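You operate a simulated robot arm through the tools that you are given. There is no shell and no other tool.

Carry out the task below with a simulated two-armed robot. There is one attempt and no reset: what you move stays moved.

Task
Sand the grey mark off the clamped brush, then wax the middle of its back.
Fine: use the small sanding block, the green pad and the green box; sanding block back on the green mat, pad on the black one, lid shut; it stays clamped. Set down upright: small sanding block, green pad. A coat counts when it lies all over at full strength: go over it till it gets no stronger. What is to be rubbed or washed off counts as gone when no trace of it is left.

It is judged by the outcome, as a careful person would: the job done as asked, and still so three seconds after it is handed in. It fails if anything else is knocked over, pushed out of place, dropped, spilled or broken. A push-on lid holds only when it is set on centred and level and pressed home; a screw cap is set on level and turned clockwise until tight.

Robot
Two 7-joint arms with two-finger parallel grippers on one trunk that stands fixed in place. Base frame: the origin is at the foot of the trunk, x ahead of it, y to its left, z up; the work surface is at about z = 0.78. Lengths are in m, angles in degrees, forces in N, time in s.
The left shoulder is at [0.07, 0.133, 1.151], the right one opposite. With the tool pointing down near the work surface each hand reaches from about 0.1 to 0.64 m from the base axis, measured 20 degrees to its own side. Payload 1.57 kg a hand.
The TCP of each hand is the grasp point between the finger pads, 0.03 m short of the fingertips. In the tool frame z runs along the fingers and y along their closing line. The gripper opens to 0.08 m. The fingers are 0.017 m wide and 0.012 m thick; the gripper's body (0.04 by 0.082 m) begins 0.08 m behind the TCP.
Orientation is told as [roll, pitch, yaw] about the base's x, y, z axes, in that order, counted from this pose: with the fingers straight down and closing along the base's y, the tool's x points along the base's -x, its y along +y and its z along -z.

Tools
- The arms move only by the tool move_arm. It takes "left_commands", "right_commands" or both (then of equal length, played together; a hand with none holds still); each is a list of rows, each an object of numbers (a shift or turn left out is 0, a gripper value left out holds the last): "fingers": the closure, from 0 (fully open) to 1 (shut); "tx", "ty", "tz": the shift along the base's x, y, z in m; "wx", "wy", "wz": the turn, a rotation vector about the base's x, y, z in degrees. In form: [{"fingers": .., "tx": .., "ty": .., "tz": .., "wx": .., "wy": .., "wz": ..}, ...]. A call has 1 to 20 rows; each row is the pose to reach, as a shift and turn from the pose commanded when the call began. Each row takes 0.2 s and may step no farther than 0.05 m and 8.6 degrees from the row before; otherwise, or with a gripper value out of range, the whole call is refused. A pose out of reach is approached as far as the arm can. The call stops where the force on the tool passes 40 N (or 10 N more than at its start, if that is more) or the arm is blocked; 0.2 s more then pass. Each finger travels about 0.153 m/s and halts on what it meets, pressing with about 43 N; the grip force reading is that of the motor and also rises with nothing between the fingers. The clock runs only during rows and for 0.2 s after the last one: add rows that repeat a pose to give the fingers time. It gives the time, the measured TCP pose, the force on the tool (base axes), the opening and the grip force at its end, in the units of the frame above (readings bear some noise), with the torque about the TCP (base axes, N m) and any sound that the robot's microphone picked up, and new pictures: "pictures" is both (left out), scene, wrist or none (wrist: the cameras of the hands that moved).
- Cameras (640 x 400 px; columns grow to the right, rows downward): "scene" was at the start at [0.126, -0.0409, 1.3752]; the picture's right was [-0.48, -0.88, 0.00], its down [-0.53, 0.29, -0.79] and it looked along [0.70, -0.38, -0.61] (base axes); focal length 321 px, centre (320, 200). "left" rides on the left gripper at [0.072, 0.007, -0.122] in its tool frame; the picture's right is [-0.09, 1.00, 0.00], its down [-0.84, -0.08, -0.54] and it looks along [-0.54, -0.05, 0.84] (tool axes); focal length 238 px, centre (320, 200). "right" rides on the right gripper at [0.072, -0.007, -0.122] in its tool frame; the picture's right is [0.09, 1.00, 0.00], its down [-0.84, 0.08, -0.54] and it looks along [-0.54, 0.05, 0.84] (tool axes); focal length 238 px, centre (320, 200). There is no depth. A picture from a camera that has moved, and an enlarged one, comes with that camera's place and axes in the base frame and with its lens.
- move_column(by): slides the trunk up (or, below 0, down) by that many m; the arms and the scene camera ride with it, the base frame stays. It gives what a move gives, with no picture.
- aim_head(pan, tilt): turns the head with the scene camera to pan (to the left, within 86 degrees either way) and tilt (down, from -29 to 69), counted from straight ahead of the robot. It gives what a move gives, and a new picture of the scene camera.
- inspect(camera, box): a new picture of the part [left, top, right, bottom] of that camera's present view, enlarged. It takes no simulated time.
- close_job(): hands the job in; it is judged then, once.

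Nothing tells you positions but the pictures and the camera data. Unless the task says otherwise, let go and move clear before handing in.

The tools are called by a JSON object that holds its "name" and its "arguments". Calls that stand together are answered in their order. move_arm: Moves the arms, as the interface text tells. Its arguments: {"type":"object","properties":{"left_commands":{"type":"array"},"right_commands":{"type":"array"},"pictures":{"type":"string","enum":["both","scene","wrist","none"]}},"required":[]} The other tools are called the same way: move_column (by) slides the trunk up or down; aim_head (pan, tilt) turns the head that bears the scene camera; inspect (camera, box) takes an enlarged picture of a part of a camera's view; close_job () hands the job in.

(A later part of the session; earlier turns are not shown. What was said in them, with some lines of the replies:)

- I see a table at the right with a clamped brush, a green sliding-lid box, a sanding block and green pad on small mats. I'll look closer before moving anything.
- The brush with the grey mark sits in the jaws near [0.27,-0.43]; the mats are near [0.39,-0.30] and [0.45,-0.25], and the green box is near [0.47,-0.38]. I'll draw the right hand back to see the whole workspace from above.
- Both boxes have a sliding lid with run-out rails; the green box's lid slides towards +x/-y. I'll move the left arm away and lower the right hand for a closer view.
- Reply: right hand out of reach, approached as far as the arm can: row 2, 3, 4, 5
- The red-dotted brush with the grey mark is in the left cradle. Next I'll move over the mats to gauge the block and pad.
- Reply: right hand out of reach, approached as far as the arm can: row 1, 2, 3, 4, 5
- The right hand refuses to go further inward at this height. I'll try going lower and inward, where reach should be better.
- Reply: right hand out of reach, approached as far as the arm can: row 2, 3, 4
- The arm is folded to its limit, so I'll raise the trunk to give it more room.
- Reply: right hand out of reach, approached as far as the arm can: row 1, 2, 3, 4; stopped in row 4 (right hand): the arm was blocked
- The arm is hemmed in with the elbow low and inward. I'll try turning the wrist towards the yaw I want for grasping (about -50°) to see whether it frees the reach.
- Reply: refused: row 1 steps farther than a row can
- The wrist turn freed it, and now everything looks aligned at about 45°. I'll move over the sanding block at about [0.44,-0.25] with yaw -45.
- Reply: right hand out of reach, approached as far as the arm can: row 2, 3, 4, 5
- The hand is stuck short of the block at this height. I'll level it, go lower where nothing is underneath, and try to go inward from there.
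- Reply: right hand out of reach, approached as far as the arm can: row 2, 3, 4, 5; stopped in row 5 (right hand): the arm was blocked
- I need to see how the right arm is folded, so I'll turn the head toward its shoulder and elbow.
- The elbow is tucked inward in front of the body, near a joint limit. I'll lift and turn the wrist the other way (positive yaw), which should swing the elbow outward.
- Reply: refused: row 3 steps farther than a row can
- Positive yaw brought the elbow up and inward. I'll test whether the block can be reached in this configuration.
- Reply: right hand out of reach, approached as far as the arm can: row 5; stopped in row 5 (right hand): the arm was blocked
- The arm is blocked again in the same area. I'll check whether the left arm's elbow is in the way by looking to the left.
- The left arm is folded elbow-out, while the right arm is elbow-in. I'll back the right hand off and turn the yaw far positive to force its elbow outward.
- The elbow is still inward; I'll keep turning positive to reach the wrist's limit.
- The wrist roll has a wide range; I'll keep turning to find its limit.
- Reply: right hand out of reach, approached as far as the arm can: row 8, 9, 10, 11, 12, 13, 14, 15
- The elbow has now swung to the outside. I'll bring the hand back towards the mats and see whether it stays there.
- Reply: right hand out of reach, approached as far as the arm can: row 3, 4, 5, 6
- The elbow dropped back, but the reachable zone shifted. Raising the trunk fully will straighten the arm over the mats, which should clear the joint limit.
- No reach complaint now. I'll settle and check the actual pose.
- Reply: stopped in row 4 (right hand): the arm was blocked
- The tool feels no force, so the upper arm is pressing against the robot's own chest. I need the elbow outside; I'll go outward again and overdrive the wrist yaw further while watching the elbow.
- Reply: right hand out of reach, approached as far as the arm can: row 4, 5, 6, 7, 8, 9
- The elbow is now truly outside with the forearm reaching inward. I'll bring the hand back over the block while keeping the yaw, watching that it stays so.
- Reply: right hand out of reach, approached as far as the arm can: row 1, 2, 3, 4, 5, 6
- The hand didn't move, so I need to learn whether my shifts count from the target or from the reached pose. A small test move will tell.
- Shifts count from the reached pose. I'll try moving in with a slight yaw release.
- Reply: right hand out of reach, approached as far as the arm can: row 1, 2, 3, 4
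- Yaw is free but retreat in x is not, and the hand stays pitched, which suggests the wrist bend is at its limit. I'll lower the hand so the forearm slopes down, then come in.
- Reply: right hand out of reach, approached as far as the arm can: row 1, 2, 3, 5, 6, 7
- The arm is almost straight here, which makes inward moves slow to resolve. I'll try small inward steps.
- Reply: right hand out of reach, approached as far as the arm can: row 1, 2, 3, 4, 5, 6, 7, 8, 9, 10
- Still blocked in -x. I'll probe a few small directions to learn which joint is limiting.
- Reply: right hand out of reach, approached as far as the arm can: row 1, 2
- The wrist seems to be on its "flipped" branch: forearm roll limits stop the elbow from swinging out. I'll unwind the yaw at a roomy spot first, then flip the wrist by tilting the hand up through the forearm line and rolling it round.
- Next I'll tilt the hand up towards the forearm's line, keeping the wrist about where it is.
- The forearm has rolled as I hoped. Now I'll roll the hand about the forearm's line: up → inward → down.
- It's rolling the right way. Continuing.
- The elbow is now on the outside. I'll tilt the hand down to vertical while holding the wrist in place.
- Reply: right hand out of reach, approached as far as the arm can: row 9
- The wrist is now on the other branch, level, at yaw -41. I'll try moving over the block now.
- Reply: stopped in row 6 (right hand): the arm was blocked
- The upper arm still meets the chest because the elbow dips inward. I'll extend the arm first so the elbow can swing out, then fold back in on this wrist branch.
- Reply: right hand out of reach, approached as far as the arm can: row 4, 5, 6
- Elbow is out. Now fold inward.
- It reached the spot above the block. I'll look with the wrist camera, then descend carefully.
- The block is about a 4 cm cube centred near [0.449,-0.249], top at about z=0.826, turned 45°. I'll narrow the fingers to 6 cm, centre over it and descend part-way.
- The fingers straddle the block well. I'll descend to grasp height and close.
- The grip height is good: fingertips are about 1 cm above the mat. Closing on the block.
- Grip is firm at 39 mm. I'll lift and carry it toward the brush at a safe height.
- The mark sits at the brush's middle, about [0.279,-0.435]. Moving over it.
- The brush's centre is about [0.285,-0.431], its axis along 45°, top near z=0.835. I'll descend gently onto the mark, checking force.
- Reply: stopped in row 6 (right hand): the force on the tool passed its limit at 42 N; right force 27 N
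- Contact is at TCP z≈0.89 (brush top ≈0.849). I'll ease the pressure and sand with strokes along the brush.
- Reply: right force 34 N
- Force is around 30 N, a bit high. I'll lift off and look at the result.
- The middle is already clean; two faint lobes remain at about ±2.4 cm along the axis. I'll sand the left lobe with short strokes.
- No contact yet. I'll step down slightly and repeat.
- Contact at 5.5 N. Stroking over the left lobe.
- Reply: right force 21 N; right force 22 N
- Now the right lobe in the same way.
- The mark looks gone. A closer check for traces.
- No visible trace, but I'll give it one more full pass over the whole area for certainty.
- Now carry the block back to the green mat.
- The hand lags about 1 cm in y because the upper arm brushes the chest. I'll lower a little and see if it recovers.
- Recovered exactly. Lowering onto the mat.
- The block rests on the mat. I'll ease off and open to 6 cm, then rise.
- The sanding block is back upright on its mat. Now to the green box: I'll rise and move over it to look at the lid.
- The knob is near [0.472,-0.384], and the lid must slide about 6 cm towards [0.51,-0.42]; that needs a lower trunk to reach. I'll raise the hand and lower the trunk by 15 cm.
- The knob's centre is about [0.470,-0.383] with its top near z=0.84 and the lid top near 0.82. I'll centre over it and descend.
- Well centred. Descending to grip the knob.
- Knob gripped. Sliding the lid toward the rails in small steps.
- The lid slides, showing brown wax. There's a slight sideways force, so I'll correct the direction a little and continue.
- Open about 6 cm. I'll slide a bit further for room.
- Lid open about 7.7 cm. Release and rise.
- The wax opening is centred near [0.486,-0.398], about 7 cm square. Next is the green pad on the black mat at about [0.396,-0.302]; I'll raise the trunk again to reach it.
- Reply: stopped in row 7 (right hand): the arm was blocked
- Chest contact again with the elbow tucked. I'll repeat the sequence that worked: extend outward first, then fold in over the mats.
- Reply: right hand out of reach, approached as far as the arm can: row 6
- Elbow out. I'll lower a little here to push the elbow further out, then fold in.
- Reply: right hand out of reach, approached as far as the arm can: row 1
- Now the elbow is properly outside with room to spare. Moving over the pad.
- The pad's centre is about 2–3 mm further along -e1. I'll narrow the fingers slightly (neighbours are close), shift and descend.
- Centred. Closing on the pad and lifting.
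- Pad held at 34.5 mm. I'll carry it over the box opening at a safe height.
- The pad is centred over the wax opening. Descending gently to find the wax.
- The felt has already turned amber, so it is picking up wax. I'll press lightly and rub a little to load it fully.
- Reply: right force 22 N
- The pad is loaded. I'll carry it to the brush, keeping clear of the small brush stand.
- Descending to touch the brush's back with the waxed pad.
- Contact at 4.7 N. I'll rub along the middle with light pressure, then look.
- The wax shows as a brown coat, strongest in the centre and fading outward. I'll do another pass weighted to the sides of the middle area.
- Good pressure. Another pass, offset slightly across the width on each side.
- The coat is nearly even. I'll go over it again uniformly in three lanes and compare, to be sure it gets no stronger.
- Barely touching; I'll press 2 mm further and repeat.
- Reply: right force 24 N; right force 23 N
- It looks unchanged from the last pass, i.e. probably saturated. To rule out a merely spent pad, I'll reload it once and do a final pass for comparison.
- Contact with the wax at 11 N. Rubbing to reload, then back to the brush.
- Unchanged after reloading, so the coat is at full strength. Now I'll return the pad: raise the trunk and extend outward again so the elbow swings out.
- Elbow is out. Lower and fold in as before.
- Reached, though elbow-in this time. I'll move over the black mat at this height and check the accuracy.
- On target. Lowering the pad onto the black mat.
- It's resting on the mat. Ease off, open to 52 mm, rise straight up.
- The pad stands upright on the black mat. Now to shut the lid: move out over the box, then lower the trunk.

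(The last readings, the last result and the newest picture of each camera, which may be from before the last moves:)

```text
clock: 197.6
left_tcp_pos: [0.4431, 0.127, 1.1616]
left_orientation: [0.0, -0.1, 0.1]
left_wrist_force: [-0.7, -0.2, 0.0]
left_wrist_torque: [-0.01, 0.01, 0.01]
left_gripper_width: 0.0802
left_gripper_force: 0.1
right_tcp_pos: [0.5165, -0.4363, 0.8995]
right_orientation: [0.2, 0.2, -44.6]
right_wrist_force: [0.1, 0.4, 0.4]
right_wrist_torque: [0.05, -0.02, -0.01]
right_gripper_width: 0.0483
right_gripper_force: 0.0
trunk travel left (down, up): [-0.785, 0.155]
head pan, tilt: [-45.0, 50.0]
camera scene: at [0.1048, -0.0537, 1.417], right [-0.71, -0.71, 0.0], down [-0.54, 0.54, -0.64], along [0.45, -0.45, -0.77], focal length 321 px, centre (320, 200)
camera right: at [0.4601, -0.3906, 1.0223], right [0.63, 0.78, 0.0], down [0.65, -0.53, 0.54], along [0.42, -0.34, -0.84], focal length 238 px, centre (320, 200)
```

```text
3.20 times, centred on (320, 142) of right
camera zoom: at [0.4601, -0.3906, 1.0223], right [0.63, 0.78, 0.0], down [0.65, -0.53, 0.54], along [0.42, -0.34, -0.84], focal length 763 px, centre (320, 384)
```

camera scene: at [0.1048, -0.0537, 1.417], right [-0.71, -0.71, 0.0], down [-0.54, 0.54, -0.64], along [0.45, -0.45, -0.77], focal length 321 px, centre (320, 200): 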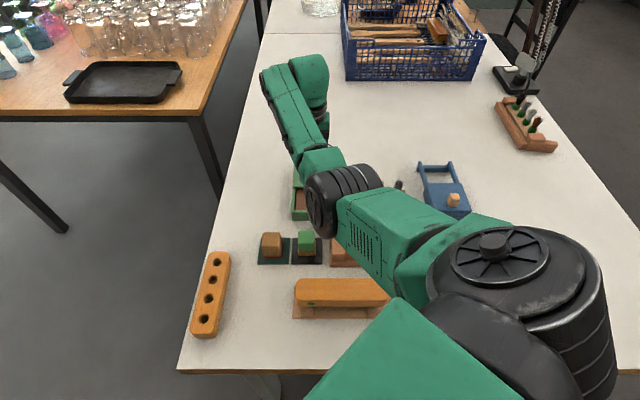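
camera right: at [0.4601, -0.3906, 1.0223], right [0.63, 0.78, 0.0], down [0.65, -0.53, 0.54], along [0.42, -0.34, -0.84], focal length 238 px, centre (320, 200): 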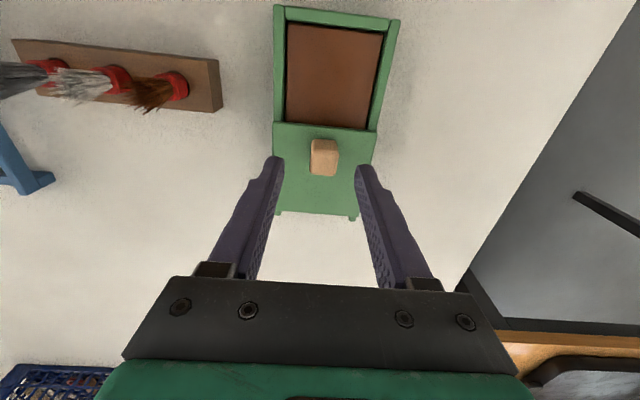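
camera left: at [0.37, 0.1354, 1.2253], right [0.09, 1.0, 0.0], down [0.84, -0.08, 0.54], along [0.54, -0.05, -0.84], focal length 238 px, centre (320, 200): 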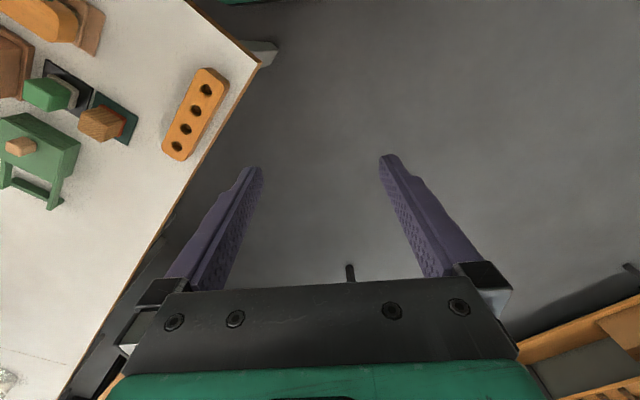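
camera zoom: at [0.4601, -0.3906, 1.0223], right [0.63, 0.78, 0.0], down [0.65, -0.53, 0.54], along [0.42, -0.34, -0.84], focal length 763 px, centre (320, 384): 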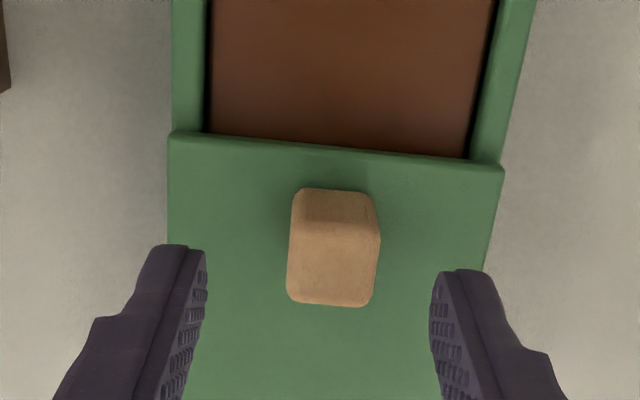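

Centre over the knob at [0.5235,-0.4376] and grip it.

{"name": "move_arm", "arguments": {"right_commands": [{"tx": 0.007, "ty": -0.0013, "tz": -0.01}, {"tx": 0.007, "ty": -0.0013, "tz": -0.025}, {"tx": 0.007, "ty": -0.0013, "tz": -0.038}, {"tx": 0.007, "ty": -0.0013, "tz": -0.045}, {"tx": 0.007, "ty": -0.0013, "tz": -0.045, "fingers": 0.6}, {"tx": 0.007, "ty": -0.0013, "tz": -0.045, "fingers": 0.8}, {"tx": 0.007, "ty": -0.0013, "tz": -0.045, "fingers": 0.9}], "pictures": "wrist"}}

```text
clock: 199.2
left_tcp_pos: [0.4432, 0.1253, 1.1613]
left_orientation: [0.0, 0.0, 0.1]
left_wrist_force: [-0.3, -0.2, 0.0]
left_wrist_torque: [0.0, -0.01, 0.0]
left_gripper_width: 0.0801
left_gripper_force: 0.1
right_tcp_pos: [0.5221, -0.4385, 0.8554]
right_orientation: [0.1, 0.2, -44.6]
right_wrist_force: [-0.3, -0.1, -1.1]
right_wrist_torque: [-0.15, 0.06, -0.17]
right_gripper_width: 0.0211
right_gripper_force: 34.2
trunk travel left (down, up): [-0.785, 0.155]
head pan, tilt: [-45.0, 50.0]
camera right: at [0.4667, -0.3921, 0.9775], right [0.63, 0.77, 0.0], down [0.65, -0.53, 0.54], along [0.42, -0.34, -0.84], focal length 238 px, centre (320, 200)
```

right: 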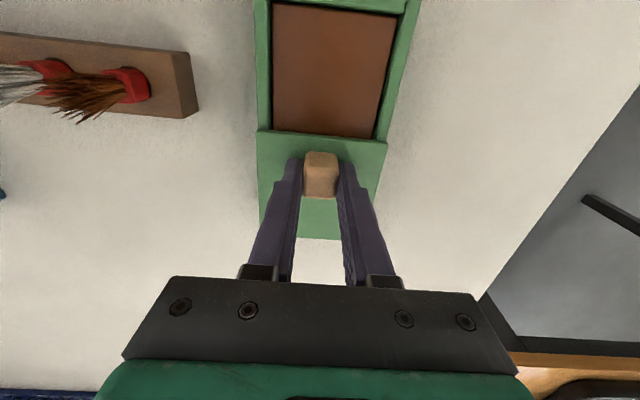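

Knob gripped. Sliding the lid shut in small steps.

{"name": "move_arm", "arguments": {"right_commands": [{"tx": -0.0042, "ty": 0.0043}, {"tx": -0.0083, "ty": 0.0087}, {"tx": -0.0125, "ty": 0.013}, {"tx": -0.0166, "ty": 0.0174}, {"tx": -0.0208, "ty": 0.0217}, {"tx": -0.0249, "ty": 0.0261}, {"tx": -0.0291, "ty": 0.0304}, {"tx": -0.0332, "ty": 0.0348}, {"tx": -0.0374, "ty": 0.0391}, {"tx": -0.0415, "ty": 0.0435}, {"tx": -0.0457, "ty": 0.0478}, {"tx": -0.0491, "ty": 0.0514}], "pictures": "wrist"}}

```text
clock: 201.8
left_tcp_pos: [0.4426, 0.1238, 1.1623]
left_orientation: [0.2, -0.1, 0.1]
left_wrist_force: [0.9, -0.2, 0.8]
left_wrist_torque: [-0.01, 0.01, 0.01]
left_gripper_width: 0.0798
left_gripper_force: 0.1
right_tcp_pos: [0.4717, -0.3877, 0.8541]
right_orientation: [0.2, 0.2, -44.5]
right_wrist_force: [-5.7, -6.8, -2.1]
right_wrist_torque: [-0.5, -0.05, -0.22]
right_gripper_width: 0.0214
right_gripper_force: 34.5
trunk travel left (down, up): [-0.785, 0.155]
head pan, tilt: [-45.0, 50.0]
camera right: at [0.4159, -0.3415, 0.9775], right [0.63, 0.77, 0.0], down [0.65, -0.53, 0.54], along [0.42, -0.34, -0.84], focal length 238 px, centre (320, 200)
```

right: 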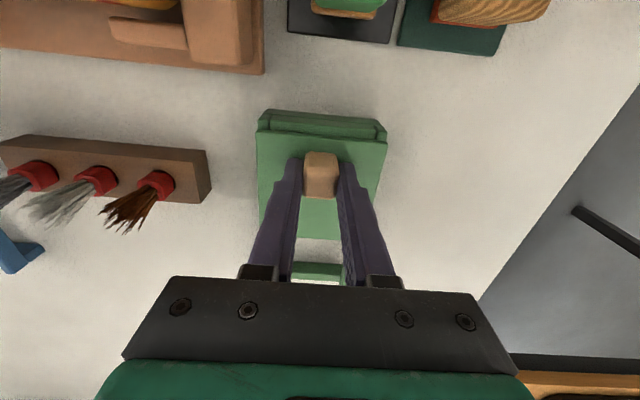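

Nearly closed. I'll correct the sideways offset and finish the last 6 mm.

{"name": "move_arm", "arguments": {"right_commands": [{"tx": -0.0008, "ty": -0.0008}, {"tx": -0.0022, "ty": 0.0006}, {"tx": -0.0036, "ty": 0.0021}, {"tx": -0.005, "ty": 0.0036}], "pictures": "wrist"}}

{"name": "inspect", "arguments": {"camera": "right", "box": [220, 80, 420, 205]}}

```text
clock: 202.8
left_tcp_pos: [0.4425, 0.1257, 1.1618]
left_orientation: [0.1, 0.0, 0.1]
left_wrist_force: [-0.8, -0.1, -0.5]
left_wrist_torque: [0.01, -0.01, -0.01]
left_gripper_width: 0.0799
left_gripper_force: 0.1
right_tcp_pos: [0.4676, -0.3839, 0.8547]
right_orientation: [0.3, 0.2, -44.5]
right_wrist_force: [-3.8, -4.3, 0.4]
right_wrist_torque: [0.07, 0.43, -0.13]
right_gripper_width: 0.0211
right_gripper_force: 34.3
trunk travel left (down, up): [-0.785, 0.155]
head pan, tilt: [-45.0, 50.0]
camera right: at [0.4119, -0.3376, 0.9775], right [0.63, 0.77, 0.0], down [0.65, -0.53, 0.54], along [0.42, -0.34, -0.84], focal length 238 px, centre (320, 200)
```

right: 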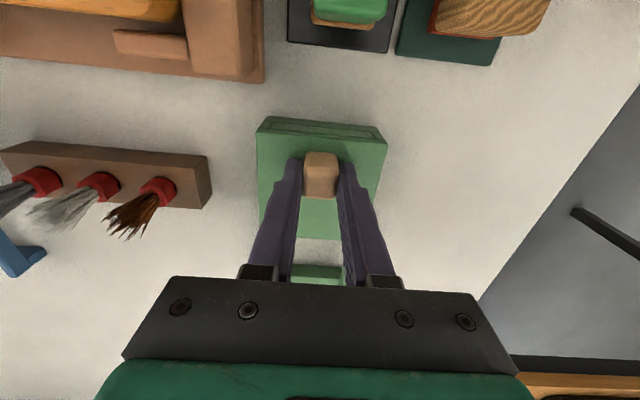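

```text
3.20 times, centred on (320, 142) of right
camera zoom: at [0.4119, -0.3376, 0.9775], right [0.63, 0.77, 0.0], down [0.65, -0.53, 0.54], along [0.42, -0.34, -0.84], focal length 763 px, centre (320, 384)
```

zoom: 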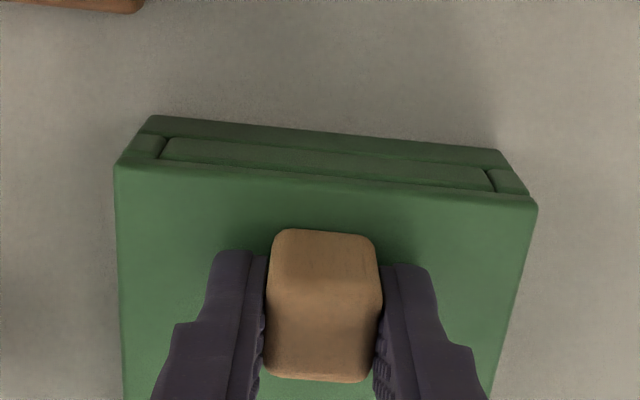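

It looks shut as at the start. I'll nudge a further 2 mm to feel the stop.

{"name": "move_arm", "arguments": {"right_commands": [{"tx": -0.0015, "ty": 0.0003}, {"tx": -0.0022, "ty": 0.001}], "pictures": "none"}}

```text
clock: 203.4
left_tcp_pos: [0.4442, 0.125, 1.1618]
left_orientation: [0.1, 0.0, 0.1]
left_wrist_force: [0.5, -0.5, 0.5]
left_wrist_torque: [-0.02, 0.01, -0.02]
left_gripper_width: 0.0798
left_gripper_force: 0.0
right_tcp_pos: [0.468, -0.3827, 0.8544]
right_orientation: [0.1, 0.1, -44.5]
right_wrist_force: [2.4, -6.6, 2.9]
right_wrist_torque: [0.14, 0.53, -0.22]
right_gripper_width: 0.0213
right_gripper_force: 34.7
trunk travel left (down, up): [-0.785, 0.155]
head pan, tilt: [-45.0, 50.0]
```

There's a firm stop: the lid is home. Release and rise clear.

{"name": "move_arm", "arguments": {"right_commands": [{"tx": 0.0008, "ty": -0.0008}, {"tx": 0.0008, "ty": -0.0008, "fingers": 0.6}, {"tx": 0.0008, "ty": -0.0008, "fingers": 0.4}, {"tx": 0.0008, "ty": -0.0008, "fingers": 0.4}, {"tz": 0.03}, {"tz": 0.07}, {"tz": 0.11}, {"tz": 0.14, "tx": -0.01, "ty": -0.01}], "pictures": "both"}}

{"name": "inspect", "arguments": {"camera": "right", "box": [220, 60, 420, 185]}}

```text
clock: 205.2
left_tcp_pos: [0.4434, 0.1255, 1.1623]
left_orientation: [0.1, 0.0, 0.1]
left_wrist_force: [-0.8, -0.4, 0.4]
left_wrist_torque: [0.02, -0.03, 0.0]
left_gripper_width: 0.0799
left_gripper_force: 0.0
right_tcp_pos: [0.4563, -0.3922, 0.9946]
right_orientation: [0.2, 0.2, -44.5]
right_wrist_force: [0.1, 1.2, -0.5]
right_wrist_torque: [0.02, -0.01, 0.03]
right_gripper_width: 0.0479
right_gripper_force: 0.2
trunk travel left (down, up): [-0.785, 0.155]
head pan, tilt: [-45.0, 50.0]
camera scene: at [0.1036, -0.0539, 1.417], right [-0.71, -0.71, 0.0], down [-0.54, 0.54, -0.64], along [0.46, -0.45, -0.77], focal length 321 px, centre (320, 200)
camera right: at [0.3994, -0.3467, 1.118], right [0.63, 0.78, 0.0], down [0.65, -0.53, 0.54], along [0.42, -0.34, -0.84], focal length 238 px, centre (320, 200)
```

scene: 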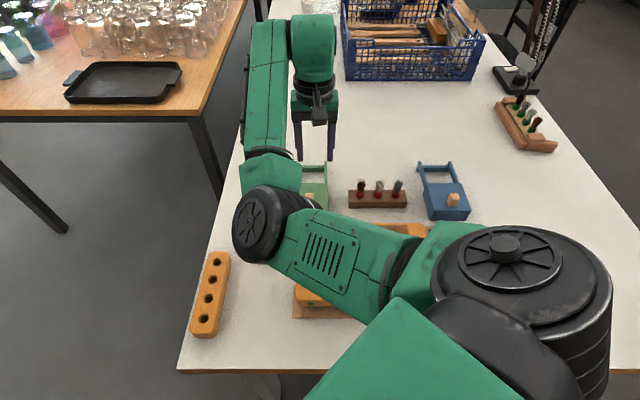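
right: 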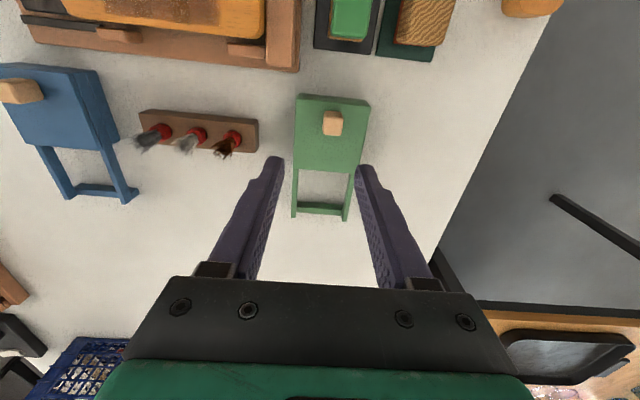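

```text
3.20 times, centred on (320, 122) of right
camera zoom: at [0.3994, -0.3467, 1.118], right [0.63, 0.78, 0.0], down [0.65, -0.53, 0.54], along [0.42, -0.34, -0.84], focal length 763 px, centre (320, 448)
```

zoom: 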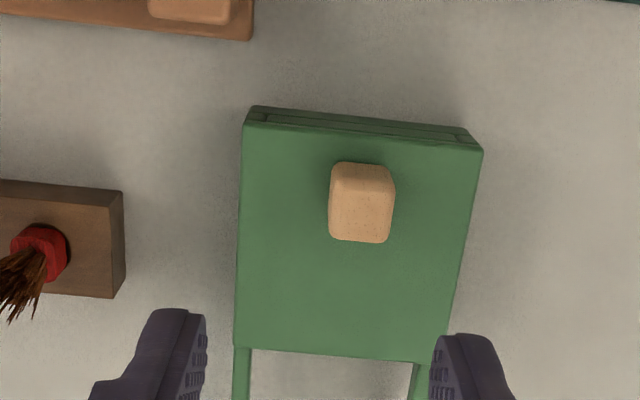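

The lid is shut. A final look at the brush and the mats from above.

{"name": "move_arm", "arguments": {"right_commands": [{"tx": -0.03, "ty": -0.02, "tz": 0.01}, {"tx": -0.06, "ty": -0.05, "tz": 0.01}, {"tx": -0.09, "ty": -0.075, "tz": 0.01}, {"tx": -0.115, "ty": -0.085, "tz": 0.0}, {"tx": -0.125, "ty": -0.088, "tz": -0.02}], "pictures": "both"}}

{"name": "inspect", "arguments": {"camera": "right", "box": [190, 0, 446, 160]}}

{"name": "inspect", "arguments": {"camera": "scene", "box": [180, 160, 480, 348]}}

```text
clock: 206.4
left_tcp_pos: [0.4425, 0.125, 1.1623]
left_orientation: [0.0, 0.0, 0.1]
left_wrist_force: [0.1, 0.9, -0.1]
left_wrist_torque: [0.01, -0.04, 0.01]
left_gripper_width: 0.0802
left_gripper_force: 0.0
right_tcp_pos: [0.3298, -0.48, 0.9757]
right_orientation: [0.1, 0.2, -44.6]
right_wrist_force: [-0.2, 0.3, 0.3]
right_wrist_torque: [-0.01, 0.01, 0.0]
right_gripper_width: 0.0478
right_gripper_force: 0.1
trunk travel left (down, up): [-0.785, 0.155]
head pan, tilt: [-45.0, 50.0]
camera scene: at [0.1045, -0.054, 1.4171], right [-0.71, -0.71, 0.0], down [-0.54, 0.54, -0.64], along [0.45, -0.45, -0.77], focal length 321 px, centre (320, 200)
camera right: at [0.2749, -0.4341, 1.0979], right [0.63, 0.77, 0.0], down [0.65, -0.53, 0.54], along [0.42, -0.34, -0.84], focal length 238 px, centre (320, 200)
```

scene: 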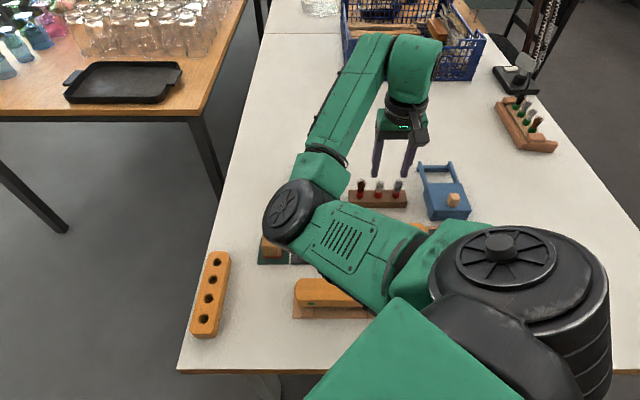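
right: 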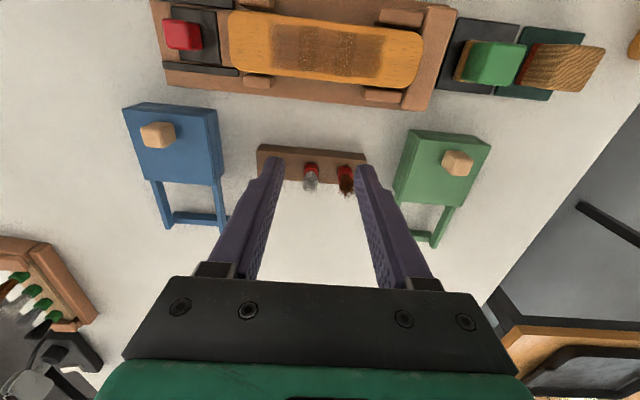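

```text
2.50 times, centred on (318, 80) of right
camera zoom: at [0.2749, -0.4341, 1.0979], right [0.63, 0.77, 0.0], down [0.65, -0.53, 0.54], along [0.42, -0.34, -0.84], focal length 596 px, centre (325, 500)
```

zoom: 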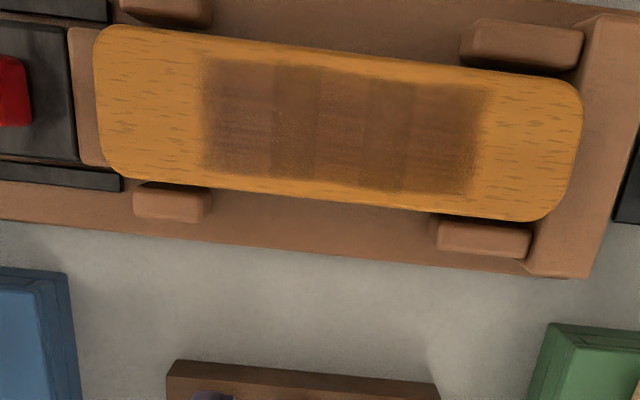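

```text
2.13 times, centred on (330, 254) of scene
camera zoom: at [0.1045, -0.054, 1.4171], right [-0.71, -0.71, 0.0], down [-0.54, 0.54, -0.64], along [0.45, -0.45, -0.77], focal length 682 px, centre (299, 85)
```

zoom: 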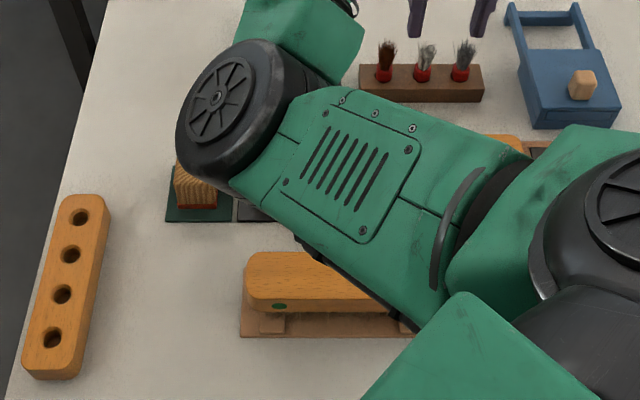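

Everything is in place. The coat shows slightly different bands, so I'll look closer to judge whether it is even.

{"name": "inspect", "arguments": {"camera": "right", "box": [265, 15, 345, 65]}}

{"name": "inspect", "arguments": {"camera": "right", "box": [315, 25, 395, 75]}}

```text
8.00 times, centred on (305, 40) of right
camera zoom: at [0.2749, -0.4341, 1.0979], right [0.63, 0.77, 0.0], down [0.65, -0.53, 0.54], along [0.42, -0.34, -0.84], focal length 1907 px, centre (440, 1480)
```

zoom: 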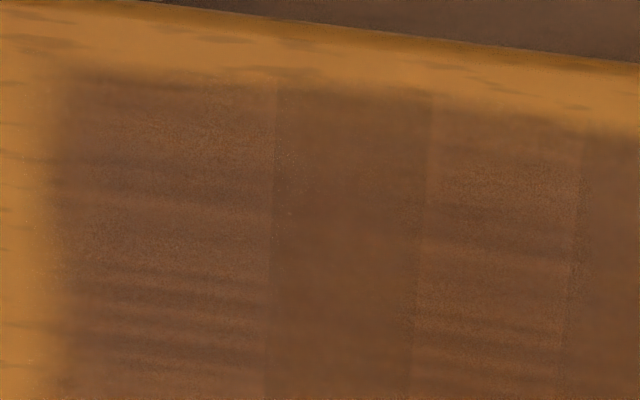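

```text
8.00 times, centred on (355, 50) of right
camera zoom: at [0.2749, -0.4341, 1.0979], right [0.63, 0.77, 0.0], down [0.65, -0.53, 0.54], along [0.42, -0.34, -0.84], focal length 1907 px, centre (40, 1400)
```

zoom: 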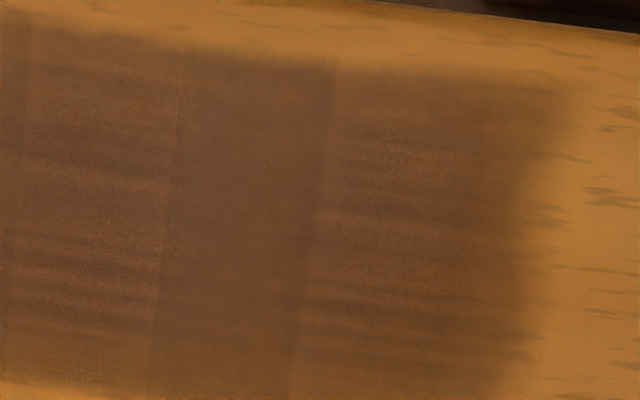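

I see the mark gone and the coat even: the outer bands look just like the centre, and nothing changed over the last two passes, one of them after reloading. The block and pad stand on their mats, the lid is shut, the brush is still clamped and both hands are empty and clear, so I'm handing in.

{"name": "close_job", "arguments": {}}

```text
The job is handed in.
```

The grey mark is sanded off the clamped brush, and the middle of its back is waxed. I've handed the job in, but the result hasn't come back.

- **Sanding:** I used the small sanding block. The last close-up before waxing showed no trace of the mark, and I made one more full pass after that to be sure.
- **Waxing:** I used the green pad with wax from the green box. The coat covers about 5 cm either side of the brush's centre. It stops a few millimetres short of the long edges. Two more passes, one with a reloaded pad, made no visible difference. Close up, the coat shows five bands of slightly different texture. I took that as full strength, since the outer bands matched the centre.
- **Putting back:** The sanding block is upright on the green mat and the pad is upright on the black one. The green box's lid is slid fully home against its stop.
- **Brush and surroundings:** The brush stayed in its clamp. I saw nothing else knocked over or moved. Both hands are empty and clear.
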